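You operate a simulated robot arm through the tools that you are given. There is no shell and no other tool. Be economical: measure what you need, move in short steps, check, and stop when the job is done.

You are at the controls of a simulated robot arm. One attempt, no reset.

JOB
Test the toe piece in the jig and sort it by the result.
Fine: clamp it first, free it after; it goes under the lid with the word on the display; shut the lid.

It is judged by the outcome, as a careful person would: the job done as asked, and still so three seconds after it is handed in. It fails if anything else is knocked over, pushed out of place, dropped, spilled or broken. Lids that push on must go on centred and level and be pressed home; caps that screw on are set level and turned clockwise until they are tight.

ROBOT AND FRAMES
A 5-joint arm with a two-finger parallel gripper, fixed in place. Base frame: the origin is at the foot of the arm, x ahead of it, y to its left, z up; the work surface is at about z = 0. Readings come in mm, degrees, newtons and seconds.
With the tool pointing down near the work surface it reaches from about 260 to 680 mm from the base axis. Its first joint turns from -66.0 to 66.0 degrees. The tool tilts only in the upright plane through the base axis and itself; it spins freely about its own axis. Payload 2.9 kg.
The TCP is the grasp point between the finger pads, 30 mm short of the fingertips. In the tool frame z runs along the fingers and y along their closing line. The gripper opens to 110 mm. The fingers are 20 mm wide and 10 mm thick; the gripper's body (48 by 112 mm) begins 55 mm behind the TCP.
Orientation is told as [roll, pitch, yaw] about the base's x, y, z axes, in that order, counted from this pose: with the fingers straight down and closing along the base's y, the tool's x points along the base's -x, its y along +y and its z along -z.

CONTROLS
- The arm moves only by the tool servo_tool. Its argument "moves" is a list that holds one entry, the list of rows, each a list of 7 numbers: the turn, a rotation vector about the tool's x, y, z in degrees, then the shift along the tool's x, y, z in mm, then the opening in per cent of the stroke, from 0 (shut) to 100 (fully open). In form: [[[ax, ay, az, tx, ty, tz, jaw], ...]]. A call has 1 to 10 rows; each row is the pose to reach, as a shift and turn from the pose commanded when the call began, along the tool's axes at that moment. Rows are played at 5 a second. More than 50 mm and 8.6 degrees between two rows, or a gripper value outside its range, and nothing of the call is played. Where a pose cannot be reached the arm comes as near as it can. A force on the tool above 40 N (or 10 N above the force at the start of the call, whichever is more), or a blocked arm, ends the call early, and 0.2 s more pass. The fingers move at their own pace (about 108 mm/s each) and stop on an object; they squeeze with about 29 N. The grip force told is the motor's: it shows also when the fingers shut on nothing. Time passes only in rows, and 0.2 s behind the last, so rows that repeat a pose let the fingers close. It gives the time, the measured TCP pose, the force on the tool (base axes), the opening and the grip force at its end, in the units of the frame above (readings bear some noise), with the torque about the TCP (base axes, N m) and any sound that the robot's microphone picked up.
- Cameras (640 x 400 px; columns grow to the right, rows downward): "scene" is fixed at [36.5, -449.7, 608.1]; the picture's right is [0.78, -0.62, 0.00], its down [-0.33, -0.42, -0.85] and it looks along [0.53, 0.66, -0.53] (base axes); focal length 311 px, centre (320, 200). "wrist" rides on the gripper at [72, 17, -103] in the tool frame; the picture's right is [-0.23, 0.97, 0.00], its down [-0.76, -0.18, -0.62] and it looks along [-0.61, -0.14, 0.78] (tool axes); focal length 222 px, centre (320, 200). There is no depth. A picture from a camera that has moved, and an enlarged one, comes with that camera's place and axes in the base frame and with its lens.
- capture(camera): a new picture of that camera. It takes no simulated time.
- enlarge(camera, box): a new picture of the part [left, top, right, bottom] of that camera's present view, enlarged. It takes no simulated time.
- hand_in(): hands the job in; it is judged then, once.

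Work in short steps. Places have to be worked out from the pictures, the camera data and where the tool is seen: move nearer, look again, correct. Check each grasp and each placing, and mend what went wrong. You have 120 turns and 76 pictures in all, those below and enlarged ones among them. Open the gripper and draw the arm clear of the work before you hand the job in, unless the task says otherwise; then end with one line.

The tools are called after ">>>" by a JSON object that holds its "name" and its "arguments". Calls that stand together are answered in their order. servo_tool: Moves the arm, as the interface text tells. Its arguments: {"type":"object","properties":{"moves":{"type":"array"}},"required":["moves"]} The other tools are called the same way: capture (camera) takes a picture; enlarge (camera, box) takes an enlarged picture of a part of a camera's view; hand_in () hands the job in.

At the start:

```text
clock: 0.0
tool_pos: [477.3, 144.6, 342.7]
ee_rot: [0.1, 0.0, 0.0]
force: [-0.2, 0.1, 0.4]
moment: [-0.02, 0.01, 0.01]
width: 109.8
finger_force: 0.1
```

scene: 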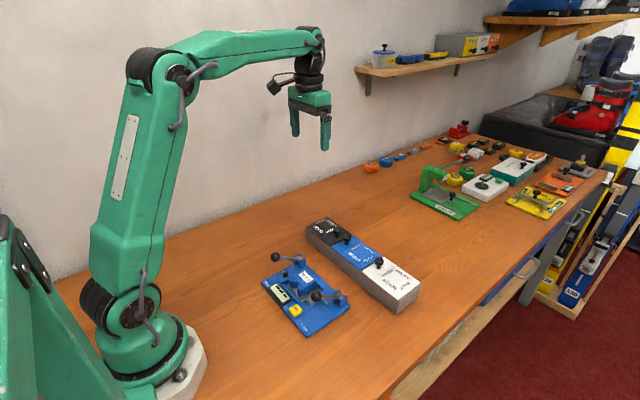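
wrist: 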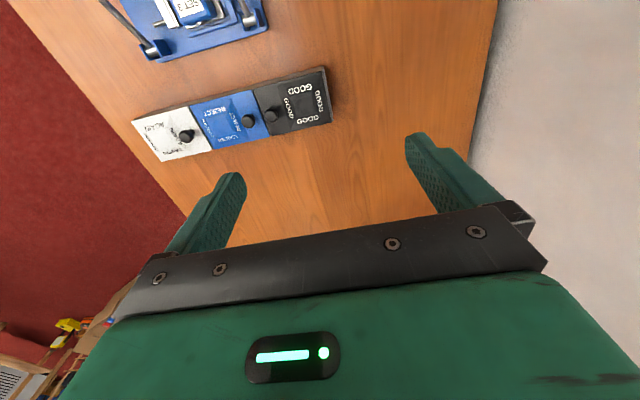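

I start by looking closer at the jig and the boxes in both cameras.

>>> {"name": "enlarge", "arguments": {"camera": "scene", "box": [250, 240, 360, 340]}}

>>> {"name": "enlarge", "arguments": {"camera": "scene", "box": [295, 205, 425, 315]}}

>>> {"name": "enlarge", "arguments": {"camera": "wrist", "box": [90, 0, 340, 170]}}

```text
4.00 times, centred on (305, 290) of scene
camera zoom: at [36.5, -449.7, 608.1], right [0.78, -0.62, 0.0], down [-0.33, -0.42, -0.85], along [0.53, 0.66, -0.53], focal length 1244 px, centre (380, -160)
```

zoom: 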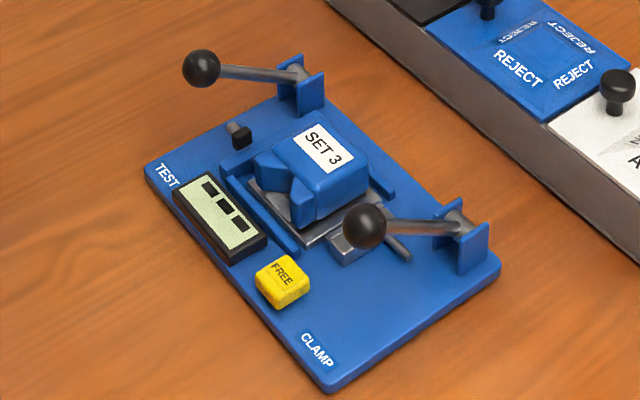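

```text
3.64 times, centred on (360, 260) of scene
camera zoom: at [36.5, -449.7, 608.1], right [0.78, -0.62, 0.0], down [-0.33, -0.42, -0.85], along [0.53, 0.66, -0.53], focal length 1131 px, centre (174, -18)
```

zoom: 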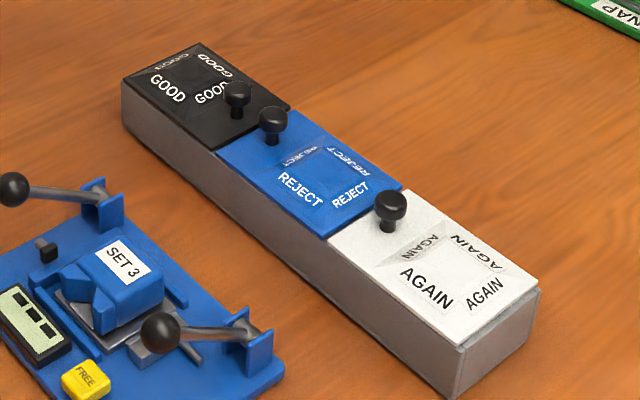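

```text
2.35 times, centred on (215, 85) of wrist
camera zoom: at [405.6, 160.9, 445.4], right [0.23, 0.97, 0.0], down [0.76, -0.18, 0.62], along [0.61, -0.14, -0.78], focal length 523 px, centre (567, 471)
```

zoom: 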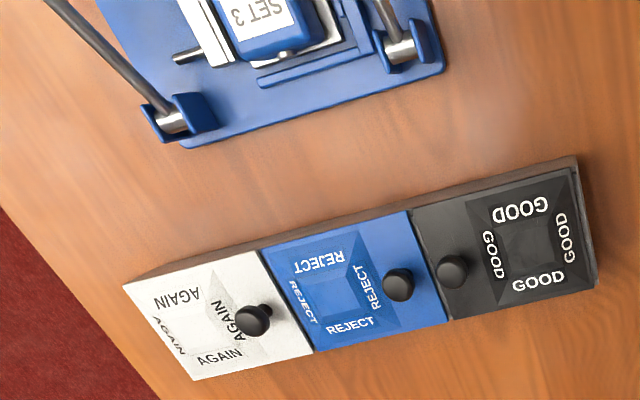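

I estimate the jig at x 270–396, y −119..82 and the box row near x 400–500. I move to a viewing pose and start turning the wrist so the camera looks back at the jig.

>>> {"name": "servo_tool", "arguments": {"moves": [[[0, 0, 8.5, 5, -17, 12, 100], [0, 0, 17, 10, -34, 24, 100], [0, 0, 25.5, 15, -50, 36, 100], [0, 0, 34, 20, -67, 48, 100], [0, 0, 42.5, 25, -84, 60, 100], [0, 0, 51, 30, -100, 70, 100], [0, 0, 59.5, 35, -117, 80, 100], [0, 0, 68, 40, -134, 90, 100], [0, 0, 76.5, 45, -150, 95, 100], [0, 0, 85, 47, -165, 100, 100]]]}}

>>> {"name": "capture", "arguments": {"camera": "wrist"}}

```text
clock: 2.2
tool_pos: [430.6, -18.4, 242.6]
ee_rot: [0.0, -0.1, -85.2]
force: [0.8, -0.7, 0.6]
moment: [0.0, 0.01, 0.02]
width: 109.8
finger_force: 0.1
```

```text
70 pictures are left
camera wrist: at [442.2, 53.0, 345.8], right [0.99, -0.14, 0.0], down [-0.11, -0.77, 0.62], along [-0.09, -0.62, -0.78], focal length 222 px, centre (320, 200)
```

wrist: 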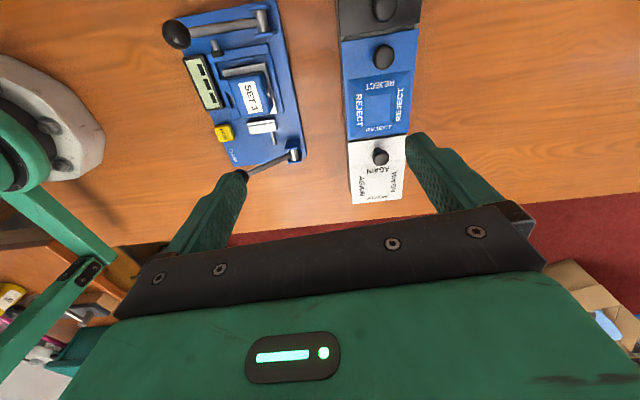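

The jig and the row are well in view; I keep turning to look at the jig from the front.

>>> {"name": "servo_tool", "arguments": {"moves": [[[0, 0, 8.5, 0, 0, 5, 100], [0, 0, 17, 0, 0, 10, 100], [0, 0, 25.5, 0, 0, 15, 100], [0, 0, 34, 0, 0, 20, 100], [0, 0, 42.5, 0, 0, 25, 100], [0, 0, 51, 0, 0, 30, 100], [0, 0, 59.5, 0, 0, 35, 100], [0, 0, 68, 0, 0, 40, 100], [0, 0, 76.5, 0, 0, 45, 100], [0, 0, 85, 0, 0, 50, 100]]]}}

>>> {"name": "capture", "arguments": {"camera": "wrist"}}

>>> {"name": "enlarge", "arguments": {"camera": "wrist", "box": [180, 0, 480, 190]}}

```text
clock: 4.4
tool_pos: [430.0, -19.9, 192.2]
ee_rot: [-0.1, 0.0, -170.2]
force: [1.1, 0.5, -0.2]
moment: [0.01, 0.01, 0.02]
width: 110.2
finger_force: 0.1
```

```text
69 pictures are left
camera wrist: at [505.5, -25.2, 295.2], right [-0.06, -1.0, 0.0], down [-0.78, 0.05, 0.62], along [-0.62, 0.04, -0.78], focal length 222 px, centre (320, 200)
```

wrist: 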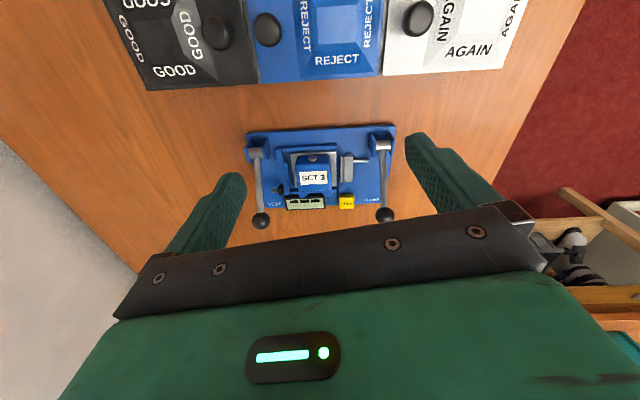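

```text
2.11 times, centred on (330, 95) of wrist
camera zoom: at [505.5, -25.2, 295.2], right [-0.06, -1.0, 0.0], down [-0.78, 0.05, 0.62], along [-0.62, 0.04, -0.78], focal length 468 px, centre (299, 421)
```

zoom: 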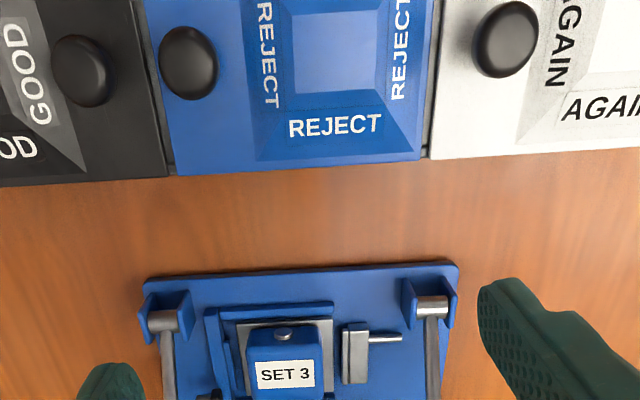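

Triangulating puts the lever knobs at about (310, 65, 85) for test and (314, −94, 84) for clamp, raised, hinging about y at x≈380. I check details with enlarged views.

>>> {"name": "enlarge", "arguments": {"camera": "wrist", "box": [230, 110, 420, 230]}}

>>> {"name": "enlarge", "arguments": {"camera": "wrist", "box": [100, 0, 540, 100]}}

>>> {"name": "enlarge", "arguments": {"camera": "scene", "box": [255, 245, 355, 308]}}

```text
3.33 times, centred on (325, 170) of wrist
camera zoom: at [505.5, -25.2, 295.2], right [-0.06, -1.0, 0.0], down [-0.78, 0.05, 0.62], along [-0.62, 0.04, -0.78], focal length 740 px, centre (303, 300)
```

zoom: 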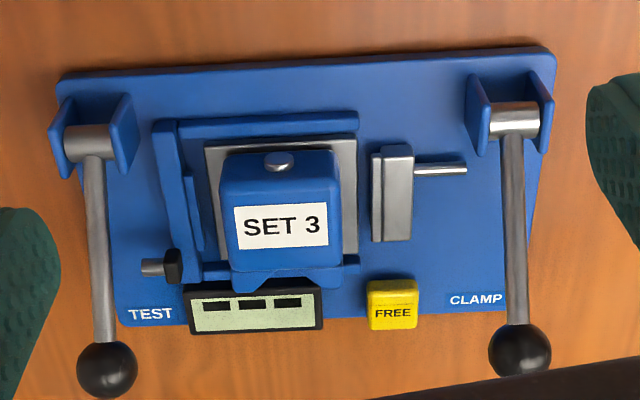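

```text
1.45 times, centred on (320, 50) of wrist
camera zoom: at [505.5, -25.2, 295.2], right [-0.06, -1.0, 0.0], down [-0.78, 0.05, 0.62], along [-0.62, 0.04, -0.78], focal length 323 px, centre (320, 418)
```

zoom: 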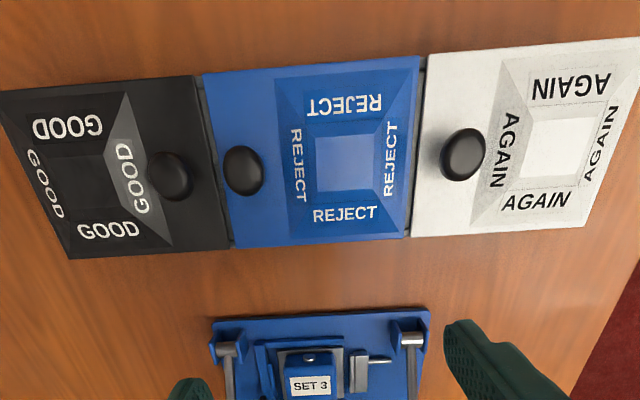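

```text
6.35 times, centred on (305, 276) of scene
camera zoom: at [36.5, -449.7, 608.1], right [0.78, -0.62, 0.0], down [-0.33, -0.42, -0.85], along [0.53, 0.66, -0.53], focal length 1975 px, centre (415, -286)
```

zoom: 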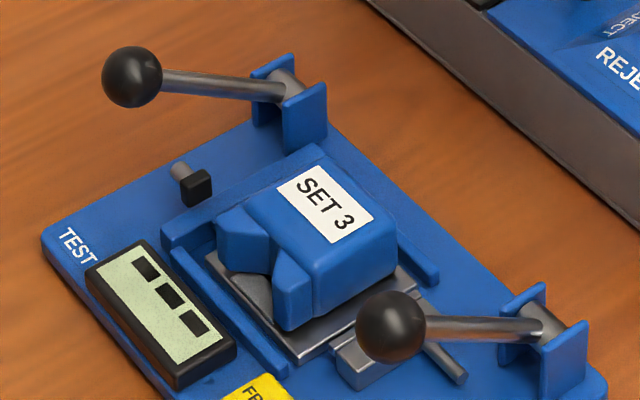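

The levers must be pressed down from raised. I close the fingers and go above the clamp knob at (314, −94).

>>> {"name": "servo_tool", "arguments": {"moves": [[[0, 0, 3, -32, 13, 10, 0], [0, 0, 6, -64, 26, 20, 0], [0, 0, 9.8, -96, 39.5, 30, 0], [0, 0, 9.8, -127, 52.7, 38, 0], [0, 0, 9.8, -127, 52.7, 38, 0]]]}}

>>> {"name": "enlarge", "arguments": {"camera": "scene", "box": [240, 210, 400, 310]}}

>>> {"name": "capture", "arguments": {"camera": "wrist"}}

```text
clock: 5.6
tool_pos: [315.0, -94.8, 151.9]
ee_rot: [0.0, -0.1, -179.8]
force: [-0.2, 0.0, -0.2]
moment: [0.01, 0.01, 0.01]
width: 0.0
finger_force: 29.0
```

```text
4.00 times, centred on (320, 260) of scene
camera zoom: at [36.4, -449.7, 608.1], right [0.78, -0.62, 0.0], down [-0.33, -0.42, -0.85], along [0.53, 0.66, -0.53], focal length 1244 px, centre (320, -40)
```

zoom: 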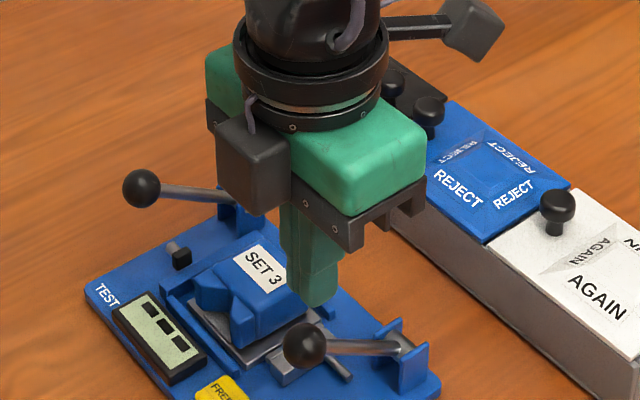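

```text
63 pictures are left
camera wrist: at [387.2, -112.6, 255.6], right [-0.22, -0.97, 0.0], down [-0.76, 0.18, 0.62], along [-0.61, 0.14, -0.78], focal length 222 px, centre (320, 200)
```

wrist: 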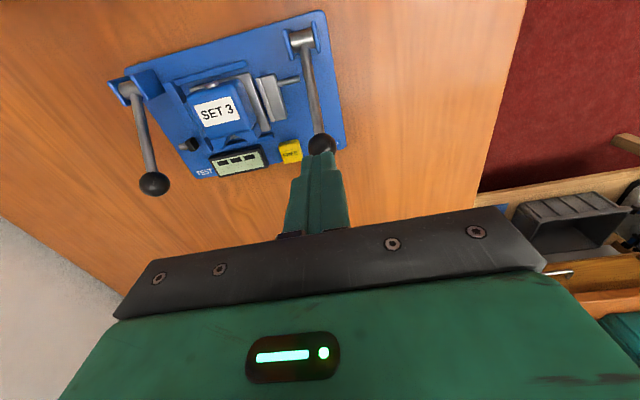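

The fingertip is over the knob. I press it down along its arc.

>>> {"name": "servo_tool", "arguments": {"moves": [[[0, 0, 0, -1, 0, 18, 0], [0, 0, 0, -2, 0, 27, 0], [0, 0, 0, -5, 0, 36, 0], [0, 0, 0, -9, 0, 46, 0], [0, 0, 0, -13, 0, 56, 0], [0, 0, 0, -15, 0, 64, 0]]]}}

>>> {"name": "enlarge", "arguments": {"camera": "scene", "box": [240, 210, 400, 310]}}

```text
clock: 7.0
tool_pos: [299.1, -94.3, 90.7]
ee_rot: [0.0, 0.0, -179.8]
force: [-0.3, 0.2, 1.3]
moment: [0.02, 0.01, -0.02]
width: 0.1
finger_force: 28.8
```

```text
4.00 times, centred on (320, 260) of scene
camera zoom: at [36.5, -449.7, 608.2], right [0.78, -0.62, 0.0], down [-0.33, -0.42, -0.85], along [0.53, 0.66, -0.53], focal length 1244 px, centre (320, -40)
```

zoom: 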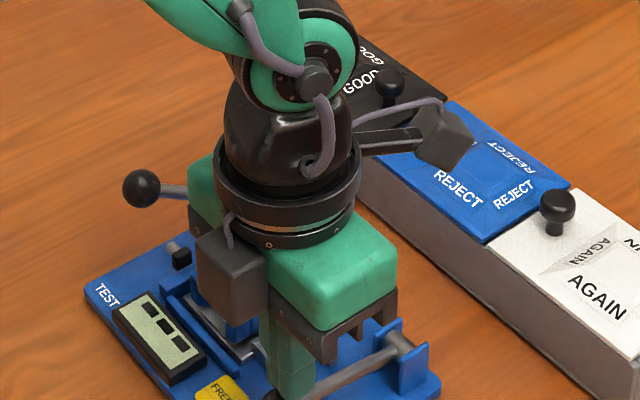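

The lever is going down with little resistance. I continue until it seats.

>>> {"name": "servo_tool", "arguments": {"moves": [[[0, 0, 0, -1, 0, 6, 0], [0, 0, 0, -1, 0, 12, 0], [0, 0, 0, -1, 0, 18, 0], [0, 0, 0, 0, 0, 24, 0]]]}}

>>> {"name": "capture", "arguments": {"camera": "wrist"}}

>>> {"name": "enlarge", "arguments": {"camera": "scene", "box": [240, 210, 400, 330]}}

```text
clock: 7.7
tool_pos: [299.4, -93.6, 79.3]
ee_rot: [0.0, 0.0, -179.9]
force: [-6.5, 0.3, 21.3]
moment: [0.0, 0.35, 0.04]
width: 0.0
finger_force: 29.0
stopped in row 3: the force on the tool passed its limit at 56 N (the readings are from after the stop); the commanded pose is now the measured one
```

```text
61 pictures are left
camera wrist: at [371.6, -111.8, 183.1], right [-0.22, -0.97, 0.0], down [-0.76, 0.18, 0.62], along [-0.61, 0.14, -0.78], focal length 222 px, centre (320, 200)
```

wrist: 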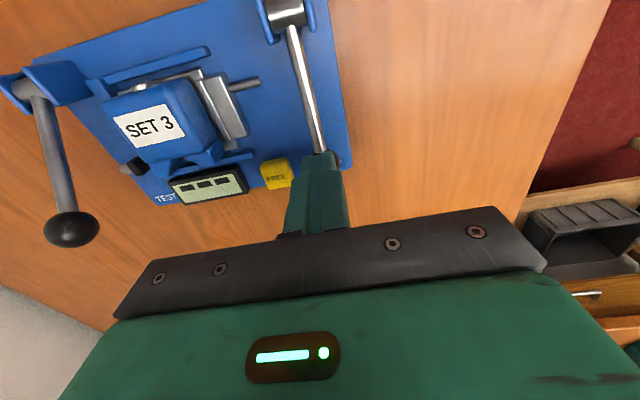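

```text
3.33 times, centred on (320, 270) of scene
camera zoom: at [36.4, -449.7, 608.2], right [0.78, -0.62, 0.0], down [-0.33, -0.42, -0.85], along [0.53, 0.66, -0.53], focal length 1037 px, centre (320, -33)
```

zoom: 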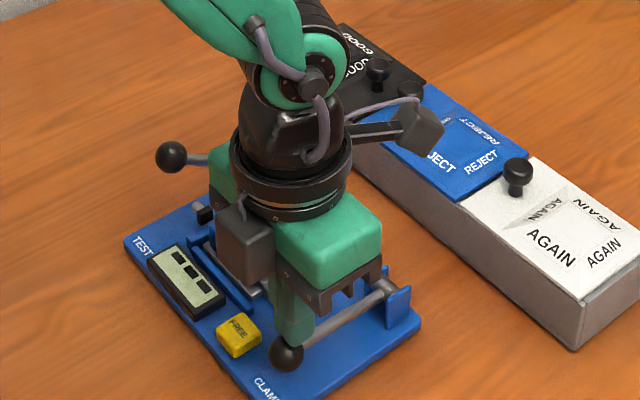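

The clamp lever hit its stop (force rise) and the jaw is against the piece. I lift straight up and check that it stays.

>>> {"name": "servo_tool", "arguments": {"moves": [[[0, 0, 0, 0, 0, -25, 0], [0, 0, 0, 0, 0, -50, 0], [0, 0, 0, 3, -10, -75, 0], [0, 0, 0, 6, -55, -75, 0], [0, 0, 0, 9, -100, -75, 0], [0, 0, 0, 11, -145, -75, 0], [0, 0, 0, 11, -158, -75, 0]]]}}

>>> {"name": "capture", "arguments": {"camera": "wrist"}}

>>> {"name": "enlarge", "arguments": {"camera": "scene", "box": [240, 210, 400, 330]}}

```text
clock: 9.3
tool_pos: [304.1, -39.1, 156.1]
ee_rot: [-0.1, 0.0, -179.8]
force: [-0.3, 0.7, -0.1]
moment: [0.03, -0.03, -0.02]
width: 0.0
finger_force: 29.0
out of reach, approached as far as the arm can: row 5, 6, 7
```

```text
59 pictures are left
camera wrist: at [378.0, -57.2, 259.2], right [-0.22, -0.97, 0.0], down [-0.76, 0.17, 0.62], along [-0.61, 0.14, -0.78], focal length 222 px, centre (320, 200)
```

wrist: 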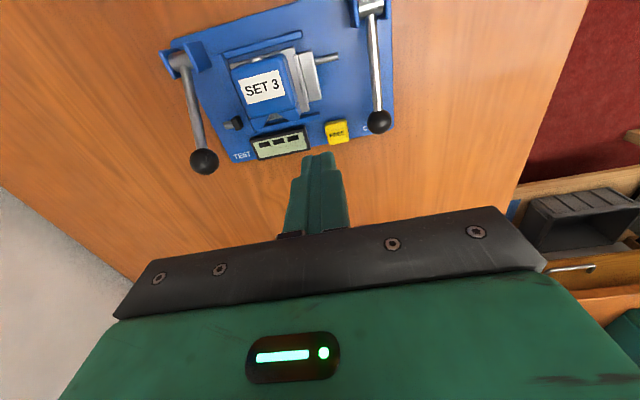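

```text
3.33 times, centred on (320, 270) of scene
camera zoom: at [36.5, -449.7, 608.1], right [0.78, -0.62, 0.0], down [-0.33, -0.42, -0.85], along [0.53, 0.66, -0.53], focal length 1037 px, centre (320, -33)
```

zoom: 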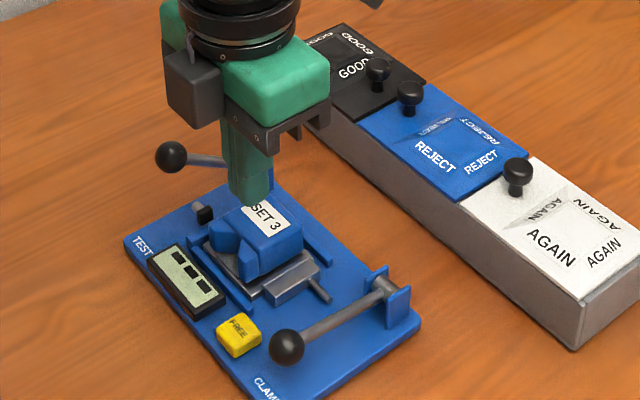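

The clamp holds down. The straight path was too close to the base, so I go round with larger x towards the test knob.

>>> {"name": "servo_tool", "arguments": {"moves": [[[0, 0, 0, 30, -10, 0, 0], [0, 0, 0, 32, -50, 5, 0], [0, 0, 0, 26, -90, 10, 0], [0, 0, 0, 12, -104, 20, 0]]]}}

>>> {"name": "capture", "arguments": {"camera": "wrist"}}

>>> {"name": "enlarge", "arguments": {"camera": "scene", "box": [240, 210, 400, 330]}}

```text
clock: 10.3
tool_pos: [325.2, -41.0, 150.0]
ee_rot: [-0.1, -0.1, -179.7]
force: [0.0, 0.5, -0.2]
moment: [0.0, 0.0, 0.02]
width: 0.0
finger_force: 29.3
out of reach, approached as far as the arm can: row 1, 2, 3, 4
```

```text
57 pictures are left
camera wrist: at [398.6, -58.9, 253.2], right [-0.22, -0.98, 0.0], down [-0.76, 0.17, 0.62], along [-0.61, 0.14, -0.78], focal length 222 px, centre (320, 200)
```

wrist: 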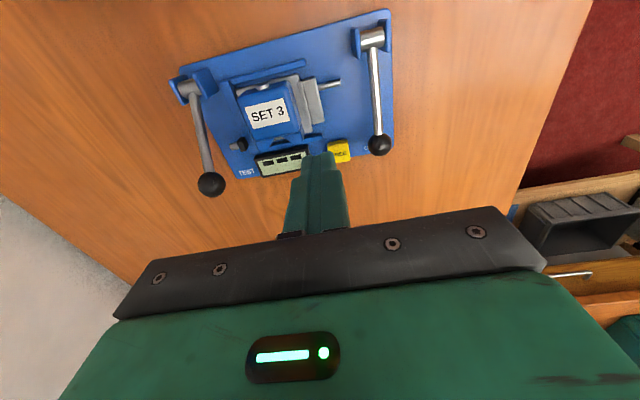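

```text
3.33 times, centred on (320, 270) of scene
camera zoom: at [36.5, -449.7, 608.1], right [0.78, -0.62, 0.0], down [-0.33, -0.42, -0.85], along [0.53, 0.66, -0.53], focal length 1037 px, centre (320, -33)
```

zoom: 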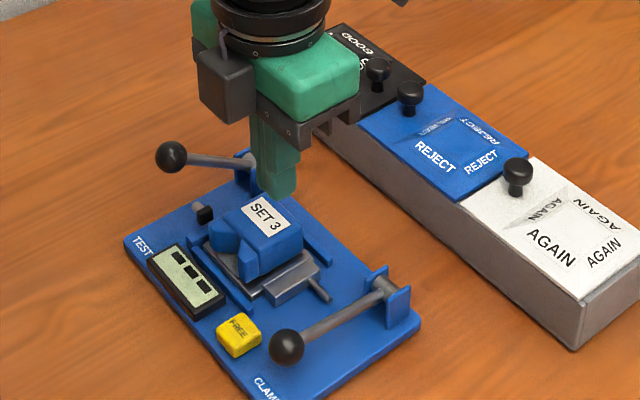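

The wrist spin limit blocks y, not reach. I unspin by 85° while moving above the test knob.

>>> {"name": "servo_tool", "arguments": {"moves": [[[0, 0, -8.5, 5, 0, 0, 0], [0, 0, -17, 5, -5, 0, 0], [0, 0, -25.5, 5, -15, 0, 0], [0, 0, -34, 5, -30, 0, 0], [0, 0, -42.5, 5, -45, 0, 0], [0, 0, -51, 3, -60, 0, 0], [0, 0, -59.5, 0, -75, 0, 0], [0, 0, -68, -5, -90, 0, 0], [0, 0, -76.5, -10, -100, 0, 0], [0, 0, -85, -13, -106, 3, 0]]]}}

>>> {"name": "capture", "arguments": {"camera": "wrist"}}

>>> {"name": "enlarge", "arguments": {"camera": "scene", "box": [240, 210, 400, 330]}}

```text
clock: 12.5
tool_pos: [310.2, 68.6, 145.8]
ee_rot: [0.0, 0.0, -94.8]
force: [0.4, 0.4, -0.3]
moment: [0.02, -0.04, 0.04]
width: 0.0
finger_force: 29.1
```

```text
55 pictures are left
camera wrist: at [334.3, 137.9, 249.5], right [0.95, -0.31, 0.0], down [-0.24, -0.74, 0.62], along [-0.19, -0.59, -0.78], focal length 222 px, centre (320, 200)
```

wrist: 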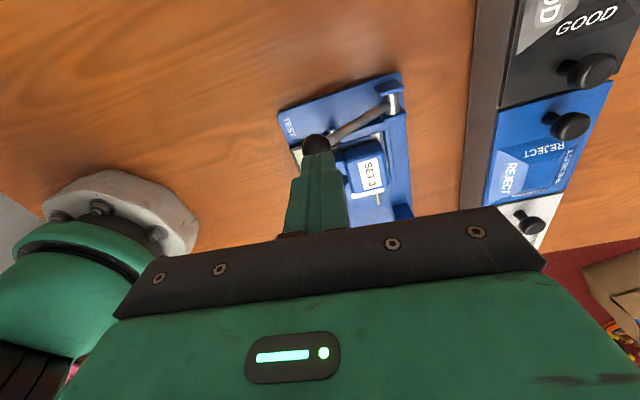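

```text
3.33 times, centred on (320, 270) of scene
camera zoom: at [36.5, -449.7, 608.1], right [0.78, -0.62, 0.0], down [-0.33, -0.42, -0.85], along [0.53, 0.66, -0.53], focal length 1037 px, centre (320, -33)
```

zoom: 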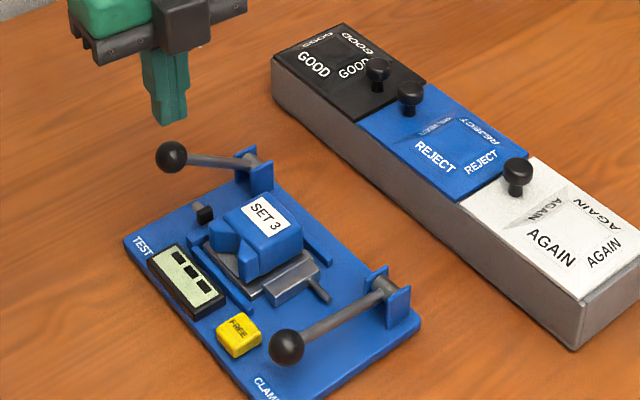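

The fingertip is directly over the test knob. I press it down along the same arc.

>>> {"name": "servo_tool", "arguments": {"moves": [[[0, 0, 0, 0, 0, 14, 0], [0, 0, 0, 0, -1, 23, 0], [0, 0, 0, 0, -4, 32, 0], [0, 0, 0, -1, -8, 42, 0], [0, 0, 0, -1, -11, 52, 0], [0, 0, 0, -1, -12, 60, 0], [0, 0, 0, -1, -12, 66, 0], [0, 0, 0, -1, -12, 71, 0], [0, 0, 0, -1, -12, 76, 0]]]}}

>>> {"name": "enlarge", "arguments": {"camera": "scene", "box": [240, 210, 400, 330]}}

```text
clock: 14.2
tool_pos: [298.8, 68.6, 82.9]
ee_rot: [0.0, 0.1, -94.7]
force: [-6.0, -2.0, 21.5]
moment: [-0.13, 0.34, -0.01]
width: 0.0
finger_force: 28.7
stopped in row 8: the force on the tool passed its limit at 54 N (the readings are from after the stop); the commanded pose is now the measured one
```

```text
3.33 times, centred on (320, 270) of scene
camera zoom: at [36.4, -449.8, 608.1], right [0.78, -0.62, 0.0], down [-0.33, -0.42, -0.85], along [0.53, 0.66, -0.53], focal length 1037 px, centre (320, -33)
```

zoom: 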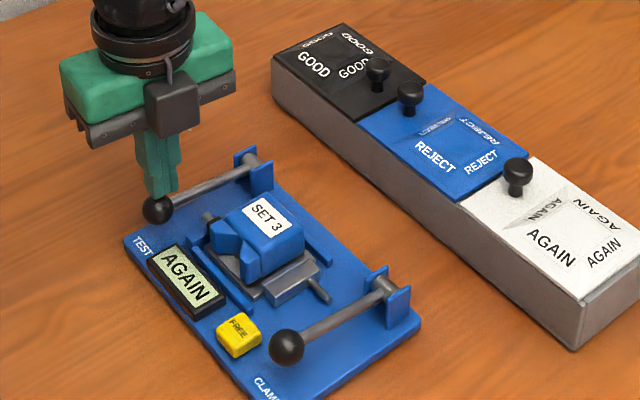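

The display reads AGAIN. I lift off and check that it remains and how things stand.

>>> {"name": "servo_tool", "arguments": {"moves": [[[0, 0, 0, 0, 0, -25, 0], [0, 0, 0, 0, 0, -50, 0], [0, 0, 0, -20, 15, -70, 0], [0, 0, 0, -60, 30, -70, 0], [0, 0, 0, -60, 30, -70, 0]]]}}

>>> {"name": "enlarge", "arguments": {"camera": "scene", "box": [240, 230, 370, 330]}}

>>> {"name": "capture", "arguments": {"camera": "wrist"}}

```text
clock: 15.4
tool_pos: [322.6, 5.1, 150.5]
ee_rot: [-0.1, 0.0, -94.8]
force: [-0.1, 0.9, -0.1]
moment: [-0.01, 0.01, -0.02]
width: 0.2
finger_force: 28.6
```

```text
4.00 times, centred on (305, 280) of scene
camera zoom: at [36.4, -449.8, 608.1], right [0.78, -0.62, 0.0], down [-0.33, -0.42, -0.85], along [0.53, 0.66, -0.53], focal length 1244 px, centre (380, -120)
```

zoom: 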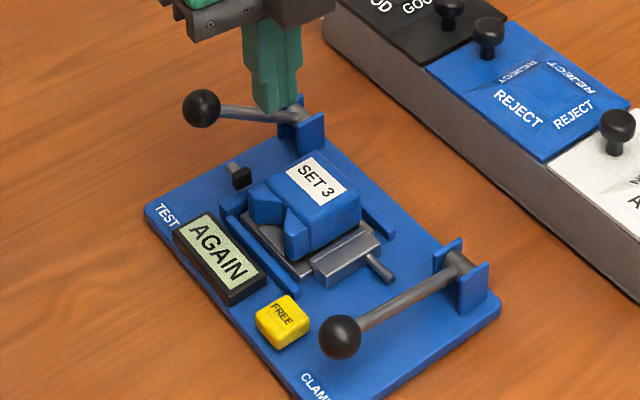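

```text
51 pictures are left
camera wrist: at [346.0, 74.4, 254.5], right [0.95, -0.31, 0.0], down [-0.24, -0.74, 0.62], along [-0.19, -0.59, -0.78], focal length 222 px, centre (320, 200)
```

wrist: 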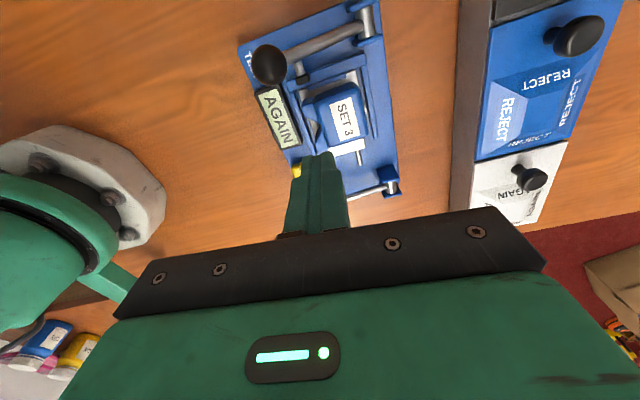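

AGAIN persists and the test lever sprang back. Next I position over the FREE button, estimated at (288, −53, 25).

>>> {"name": "servo_tool", "arguments": {"moves": [[[0, 0, 0, -30, -9, 5, 0], [0, 0, 0, -60, -18, 15, 0], [0, 0, 0, -61, -24, 40, 0], [0, 0, 0, -61, -29.6, 70, 0], [0, 0, 0, -61, -29.6, 70, 0]]]}}

>>> {"name": "capture", "arguments": {"camera": "wrist"}}

>>> {"name": "enlarge", "arguments": {"camera": "scene", "box": [240, 230, 370, 330]}}

```text
clock: 16.6
tool_pos: [288.2, -51.4, 80.0]
ee_rot: [-0.2, -0.1, -94.8]
force: [0.8, -0.2, 1.2]
moment: [0.02, -0.01, -0.01]
width: 0.2
finger_force: 28.6
```

```text
50 pictures are left
camera wrist: at [311.7, 19.0, 183.9], right [0.95, -0.31, 0.0], down [-0.24, -0.74, 0.62], along [-0.19, -0.59, -0.78], focal length 222 px, centre (320, 200)
```

wrist: 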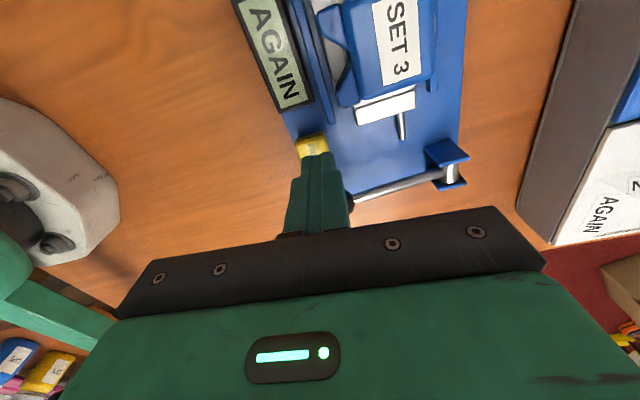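

```text
4.00 times, centred on (305, 280) of scene
camera zoom: at [36.5, -449.7, 608.1], right [0.78, -0.62, 0.0], down [-0.33, -0.42, -0.85], along [0.53, 0.66, -0.53], focal length 1244 px, centre (380, -120)
```

zoom: 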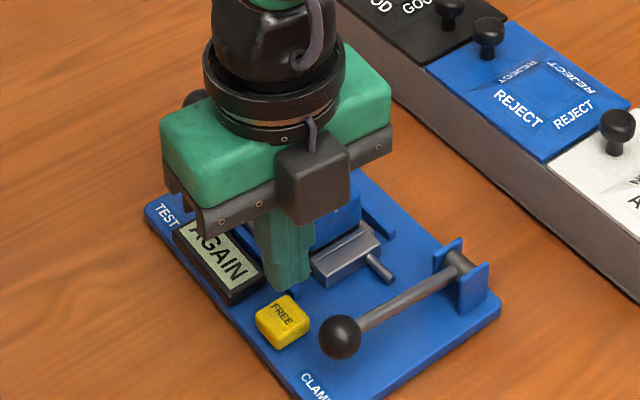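

The button sits slightly nearer the base than the tip; I shift 4 mm and press down.

>>> {"name": "servo_tool", "arguments": {"moves": [[[0, 0, 0, 0, -4, 10, 0], [0, 0, 0, 0, -4, 18, 0], [0, 0, 0, 0, -4, 24, 0], [0, 0, 0, 0, -4, 28, 0], [0, 0, 0, 0, -4, 32, 0], [0, 0, 0, 0, -4, 35, 0]]]}}

>>> {"name": "enlarge", "arguments": {"camera": "scene", "box": [240, 230, 370, 330]}}

```text
clock: 17.8
tool_pos: [285.0, -51.3, 54.4]
ee_rot: [0.0, -0.1, -94.7]
force: [-5.2, -0.6, 16.9]
moment: [0.02, 0.13, -0.02]
width: 0.0
finger_force: 28.9
heard: click
stopped in row 5: the force on the tool passed its limit at 55 N (the readings are from after the stop); the commanded pose is now the measured one
```

```text
4.00 times, centred on (305, 280) of scene
camera zoom: at [36.4, -449.7, 608.2], right [0.78, -0.62, 0.0], down [-0.33, -0.42, -0.85], along [0.53, 0.66, -0.53], focal length 1244 px, centre (380, -120)
```

zoom: 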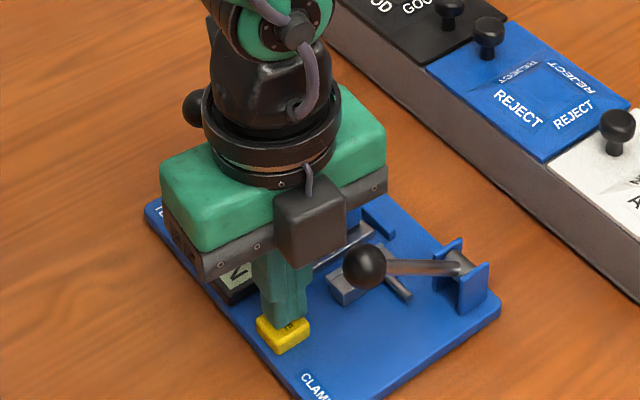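

The click released the clamp and its lever rose. I lift clear and move to look closely at the AGAIN box.

>>> {"name": "servo_tool", "arguments": {"moves": [[[0, 0, 0, 0, 0, -30, 0], [0, 0, 0, 0, 0, -60, 0], [0, 0, 0, 3, 30, -95, 0], [0, 0, 0, 15, 65, -115, 0], [0, 0, 0, 30, 105, -135, 0], [0, 0, 0, 48, 145, -146, 0], [0, 0, 0, 66, 180, -146, 0], [0, 0, 0, 66, 180, -146, 0]]]}}

>>> {"name": "capture", "arguments": {"camera": "wrist"}}

>>> {"name": "enlarge", "arguments": {"camera": "scene", "box": [330, 220, 430, 320]}}

>>> {"name": "enlarge", "arguments": {"camera": "scene", "box": [250, 240, 360, 340]}}

```text
clock: 19.6
tool_pos: [469.2, 2.3, 200.0]
ee_rot: [-0.1, 0.0, -94.8]
force: [-0.6, -0.3, 0.0]
moment: [0.0, 0.04, 0.01]
width: 0.0
finger_force: 29.6
```

```text
47 pictures are left
camera wrist: at [492.5, 70.7, 302.9], right [0.95, -0.31, 0.0], down [-0.24, -0.74, 0.62], along [-0.19, -0.59, -0.78], focal length 222 px, centre (320, 200)
```

wrist: 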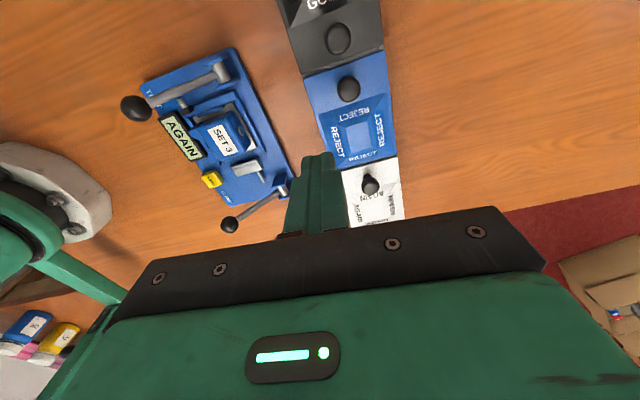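

```text
4.00 times, centred on (380, 270) of scene
camera zoom: at [36.5, -449.7, 608.1], right [0.78, -0.62, 0.0], down [-0.33, -0.42, -0.85], along [0.53, 0.66, -0.53], focal length 1244 px, centre (80, -80)
```

zoom: 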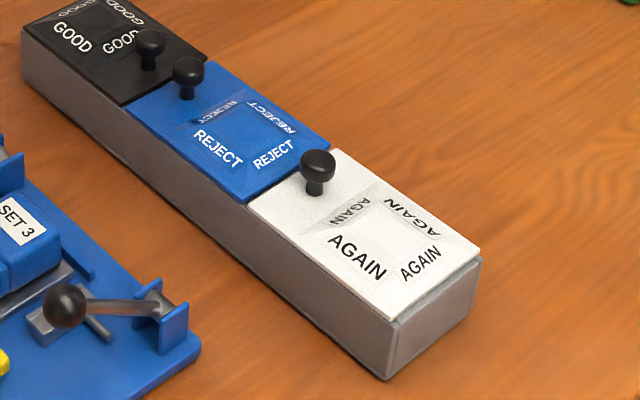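

```text
4.00 times, centred on (305, 290) of scene
camera zoom: at [36.5, -449.7, 608.1], right [0.78, -0.62, 0.0], down [-0.33, -0.42, -0.85], along [0.53, 0.66, -0.53], focal length 1244 px, centre (380, -160)
```

zoom: 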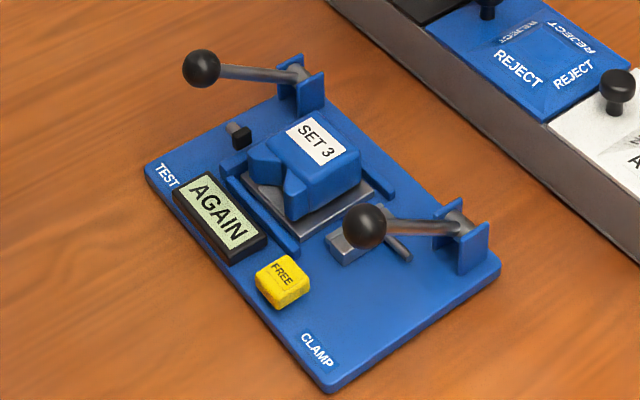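

Clamp is free, piece loose. The AGAIN lid knob works out at about (504, −100, 73), probably hinged on the far (−y) side. I go above it, open jaws, closing line along x.

>>> {"name": "servo_tool", "arguments": {"moves": [[[0, 0, -2, -33, 14, 15, 50], [0, 0, -4.8, -66, 29, 30, 50], [0, 0, -4.8, -98.7, 43.4, 45, 50], [0, 0, -4.8, -98.7, 43.4, 60, 50], [0, 0, -4.8, -98.7, 43.4, 60, 50]]]}}

>>> {"name": "capture", "arguments": {"camera": "wrist"}}

>>> {"name": "enlarge", "arguments": {"camera": "scene", "box": [330, 190, 450, 310]}}

```text
clock: 20.8
tool_pos: [506.0, -103.0, 139.2]
ee_rot: [-0.1, 0.1, -90.0]
force: [0.4, -0.3, -0.4]
moment: [-0.04, -0.02, 0.02]
width: 54.6
finger_force: 0.0
```

```text
44 pictures are left
camera wrist: at [522.7, -31.7, 241.7], right [0.97, -0.23, 0.0], down [-0.18, -0.76, 0.62], along [-0.14, -0.61, -0.78], focal length 222 px, centre (320, 200)
```

wrist: 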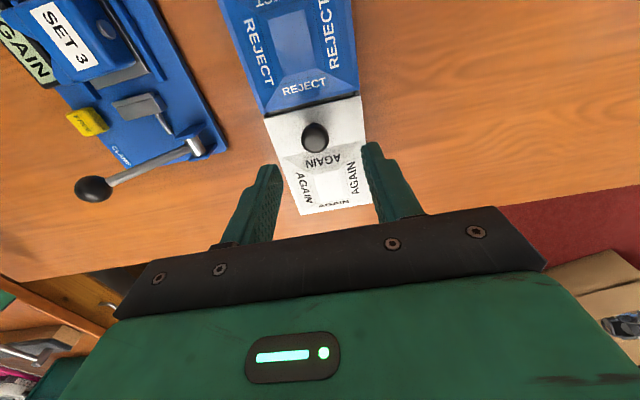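

```text
3.33 times, centred on (390, 250) of scene
camera zoom: at [36.5, -449.7, 608.1], right [0.78, -0.62, 0.0], down [-0.33, -0.42, -0.85], along [0.53, 0.66, -0.53], focal length 1037 px, centre (87, 33)
```

zoom: 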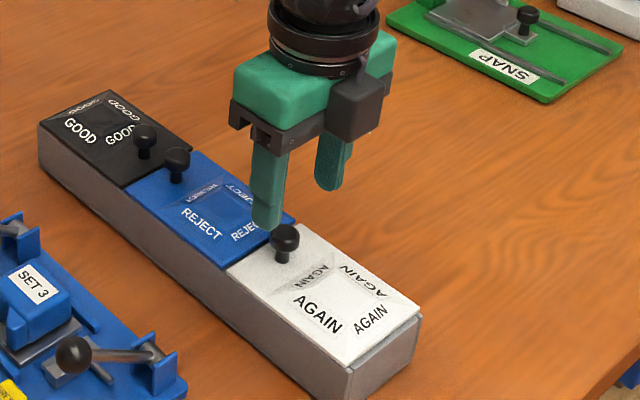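

The knob is 3 mm lower in x and 4 mm up in y than the tool. I correct, descend so the pad ends straddle the cap, and grip.

>>> {"name": "servo_tool", "arguments": {"moves": [[[0, 0, 0, 4, -3, 15, 50], [0, 0, 0, 4, -3, 32, 50], [0, 0, 0, 4, -3, 47, 50], [0, 0, 0, 4, -3, 47, 15], [0, 0, 0, 4, -3, 47, 0], [0, 0, 0, 4, -3, 47, 0]]]}}

>>> {"name": "capture", "arguments": {"camera": "wrist"}}

>>> {"name": "enlarge", "arguments": {"camera": "scene", "box": [350, 210, 430, 270]}}

```text
clock: 22.1
tool_pos: [499.4, -98.2, 90.7]
ee_rot: [0.0, 0.0, -90.0]
force: [-0.3, -0.4, -0.1]
moment: [-0.04, -0.02, 0.0]
width: 21.1
finger_force: 28.4
```

```text
42 pictures are left
camera wrist: at [518.3, -27.5, 194.0], right [0.97, -0.23, 0.0], down [-0.18, -0.76, 0.62], along [-0.14, -0.61, -0.78], focal length 222 px, centre (320, 200)
```

wrist: 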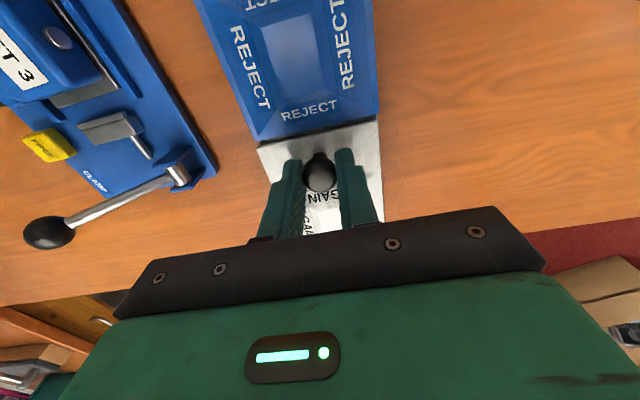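

```text
6.67 times, centred on (390, 240) of scene
camera zoom: at [36.5, -449.7, 608.1], right [0.78, -0.62, 0.0], down [-0.33, -0.42, -0.85], along [0.53, 0.66, -0.53], focal length 2074 px, centre (-147, -67)
```

zoom: 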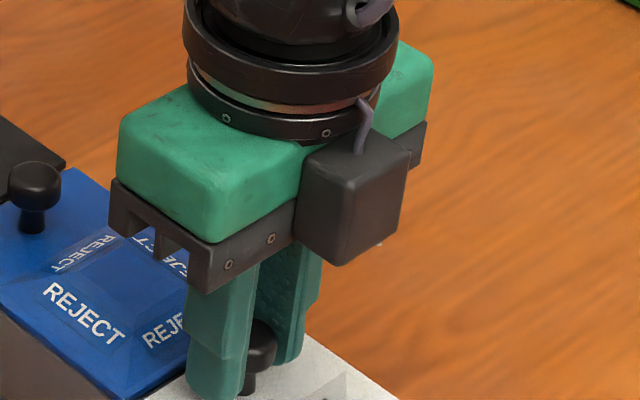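

The cap is gripped (21 mm). I lift a few millimetres to see how the lid moves.

>>> {"name": "servo_tool", "arguments": {"moves": [[[0, 0, 0, 0, 0, -4, 0], [0, 0, 0, 0, 0, -8, 0], [0, 0, 0, 0, 0, -12, 0], [0, 0, 0, -1, 0, -15, 0]]]}}

>>> {"name": "enlarge", "arguments": {"camera": "scene", "box": [340, 210, 430, 315]}}

>>> {"name": "capture", "arguments": {"camera": "wrist"}}

```text
clock: 23.1
tool_pos: [500.3, -100.3, 106.1]
ee_rot: [-0.3, 0.0, -89.9]
force: [1.5, 9.4, -28.1]
moment: [0.16, 0.02, 0.04]
width: 21.6
finger_force: 29.2
```

```text
3.81 times, centred on (385, 262) of scene
camera zoom: at [36.6, -449.8, 608.1], right [0.78, -0.62, 0.0], down [-0.33, -0.42, -0.85], along [0.53, 0.66, -0.53], focal length 1185 px, centre (72, -38)
```

zoom: 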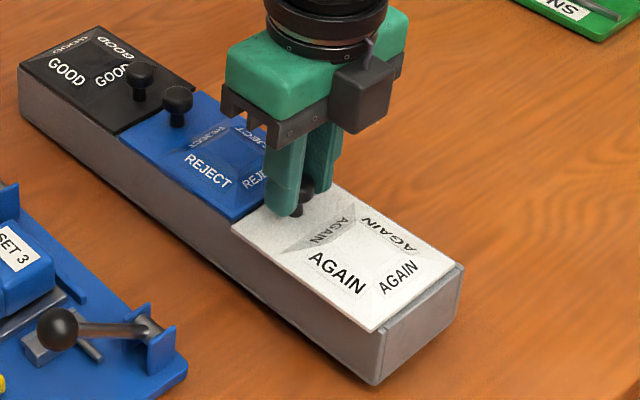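

```text
39 pictures are left
camera wrist: at [517.7, -28.7, 208.2], right [0.97, -0.23, -0.01], down [-0.17, -0.76, 0.62], along [-0.14, -0.61, -0.78], focal length 222 px, centre (320, 200)
```

wrist: 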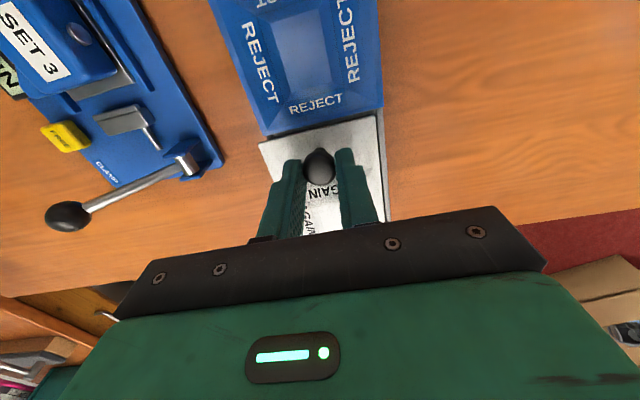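

The scene shows the near end of the whole box row rose about 10 mm: the lid does not open by lifting. I lower it back gently.

>>> {"name": "servo_tool", "arguments": {"moves": [[[0, 0, 0, 0, 0, 3, 0], [0, 0, 0, 0, 0, 6, 0], [0, 0, 0, 0, 0, 9, 0], [0, 0, 0, 0.5, 0, 12, 0], [0, 0, 0, 1, 0, 15, 0], [0, 0, 0, 1, 0, 15.5, 0]]]}}

>>> {"name": "enlarge", "arguments": {"camera": "scene", "box": [340, 210, 430, 315]}}

```text
clock: 24.6
tool_pos: [504.1, -98.8, 94.0]
ee_rot: [0.4, -0.1, -89.9]
force: [0.2, -13.2, 25.7]
moment: [-0.32, -0.03, -0.04]
width: 21.5
finger_force: 29.1
```

```text
3.81 times, centred on (385, 262) of scene
camera zoom: at [36.3, -449.7, 608.2], right [0.78, -0.62, 0.0], down [-0.33, -0.42, -0.85], along [0.53, 0.66, -0.53], focal length 1185 px, centre (72, -38)
```

zoom: 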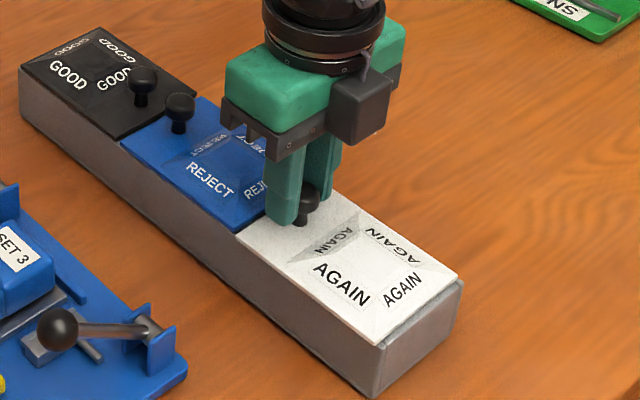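

The box is back on the table; I release the knob and re-check its place.

>>> {"name": "servo_tool", "arguments": {"moves": [[[0, 0, 0, 0, 0, -1, 50], [0, 0, 0, 0, 0, -1, 50], [0, 0, 0, 0, 0, -35, 50], [0, 0, 0, 30, 0, -80, 50]]]}}

>>> {"name": "enlarge", "arguments": {"camera": "scene", "box": [330, 220, 430, 320]}}

>>> {"name": "enlarge", "arguments": {"camera": "scene", "box": [295, 205, 425, 315]}}

>>> {"name": "enlarge", "arguments": {"camera": "wrist", "box": [220, 40, 440, 230]}}

```text
refused: row 4 steps farther than a row can; nothing moved
```

```text
4.00 times, centred on (380, 270) of scene
camera zoom: at [36.3, -449.7, 608.2], right [0.78, -0.62, 0.0], down [-0.33, -0.42, -0.85], along [0.53, 0.66, -0.53], focal length 1244 px, centre (80, -80)
```

zoom: 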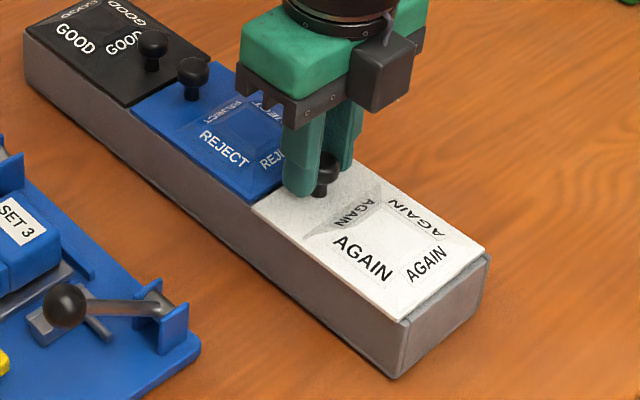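

```text
3.64 times, centred on (360, 260) of scene
camera zoom: at [36.3, -449.7, 608.2], right [0.78, -0.62, 0.0], down [-0.33, -0.42, -0.85], along [0.53, 0.66, -0.53], focal length 1131 px, centre (174, -18)
```

zoom: 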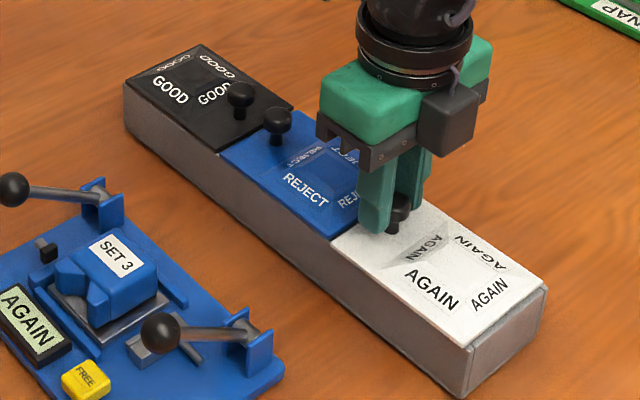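

```text
2.11 times, centred on (330, 135) of wrist
camera zoom: at [519.9, -26.7, 197.3], right [0.97, -0.23, 0.01], down [-0.18, -0.76, 0.62], along [-0.14, -0.61, -0.78], focal length 468 px, centre (299, 337)
```

zoom: 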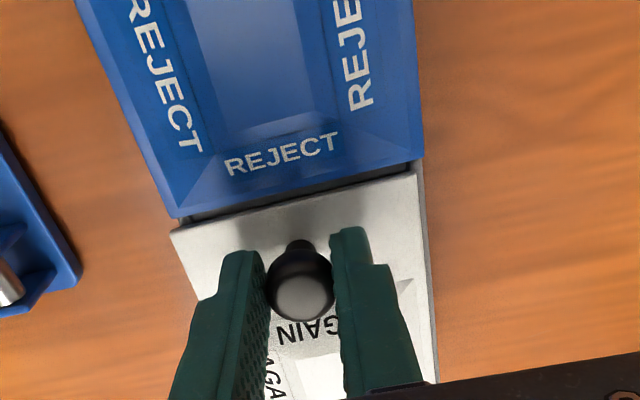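

The near end shifted only a few mm. I open the jaws and rise to study the lid's edges and rails.

>>> {"name": "servo_tool", "arguments": {"moves": [[[0, 0, 0, 0, 0, -1, 50], [0, 0, 0, 0, 0, -1, 50], [0, 0, 0, 0, 0, -35, 50], [0, 0, 0, 30, 0, -60, 50], [0, 0, 0, 70, 0, -60, 50]]]}}

>>> {"name": "enlarge", "arguments": {"camera": "wrist", "box": [220, 80, 420, 220]}}

>>> {"name": "enlarge", "arguments": {"camera": "scene", "box": [350, 230, 430, 320]}}

```text
clock: 25.8
tool_pos: [501.0, -28.9, 150.9]
ee_rot: [0.1, 0.0, -89.9]
force: [-0.3, -0.1, 0.0]
moment: [-0.01, -0.01, -0.03]
width: 55.1
finger_force: 0.0
```

```text
2.86 times, centred on (320, 150) of wrist
camera zoom: at [517.3, 41.7, 253.0], right [0.97, -0.23, 0.0], down [-0.18, -0.76, 0.62], along [-0.14, -0.61, -0.78], focal length 635 px, centre (320, 343)
```

zoom: 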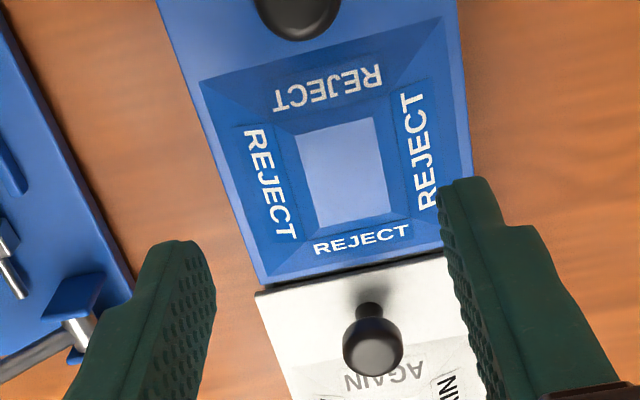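

```text
4.44 times, centred on (390, 275) of scene
camera zoom: at [36.4, -449.8, 608.1], right [0.78, -0.62, 0.0], down [-0.33, -0.42, -0.85], along [0.53, 0.66, -0.53], focal length 1383 px, centre (9, -133)
```

zoom: 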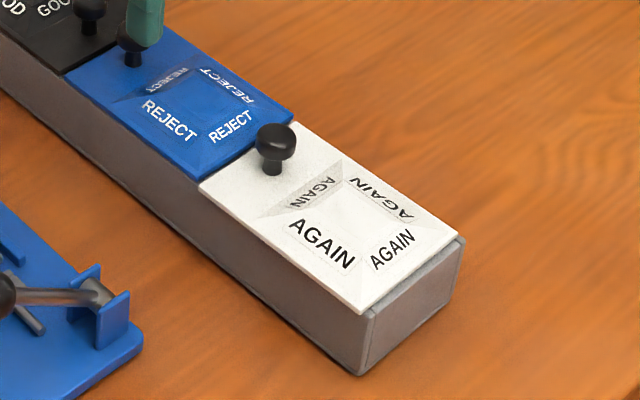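

The AGAIN lid now seems offset a few mm in −x against the REJECT lid, hinting it slides. I look closer at its edges before trying.

>>> {"name": "enlarge", "arguments": {"camera": "scene", "box": [355, 245, 425, 315]}}

>>> {"name": "servo_tool", "arguments": {"moves": [[[0, 0, 0, 30, 0, -10, 50], [0, 0, 0, 60, 0, -20, 50]]]}}

>>> {"name": "enlarge", "arguments": {"camera": "wrist", "box": [260, 60, 420, 220]}}

```text
5.71 times, centred on (390, 280) of scene
camera zoom: at [36.4, -449.8, 608.1], right [0.78, -0.62, 0.0], down [-0.33, -0.42, -0.85], along [0.53, 0.66, -0.53], focal length 1778 px, centre (-80, -257)
```

zoom: 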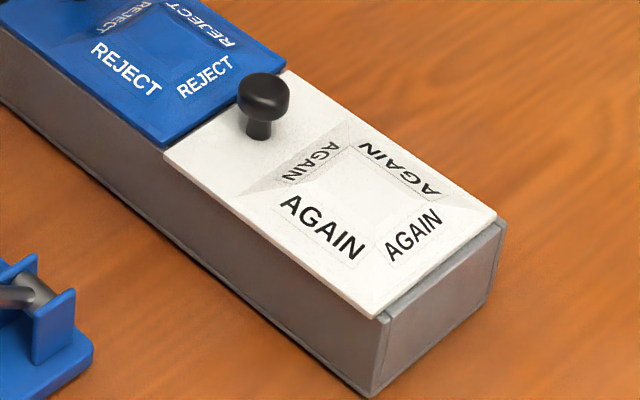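

```text
clock: 26.4
tool_pos: [501.4, 30.0, 169.5]
ee_rot: [0.1, 0.0, -90.0]
force: [0.6, 0.1, -0.1]
moment: [0.03, -0.01, 0.0]
width: 55.0
finger_force: 0.0
```

```text
2.50 times, centred on (340, 140) of wrist
camera zoom: at [517.8, 101.7, 273.4], right [0.97, -0.23, 0.0], down [-0.18, -0.76, 0.62], along [-0.14, -0.61, -0.78], focal length 555 px, centre (270, 350)
```

zoom: 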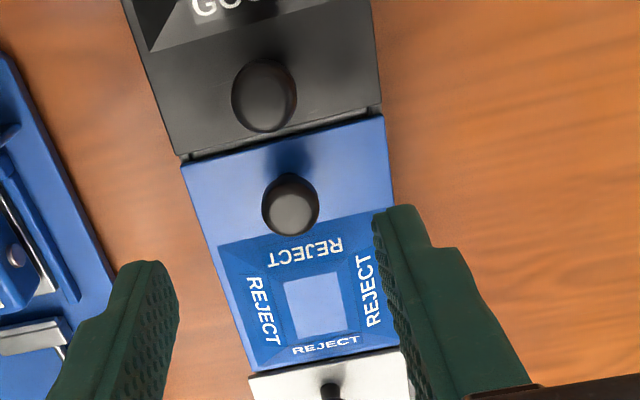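

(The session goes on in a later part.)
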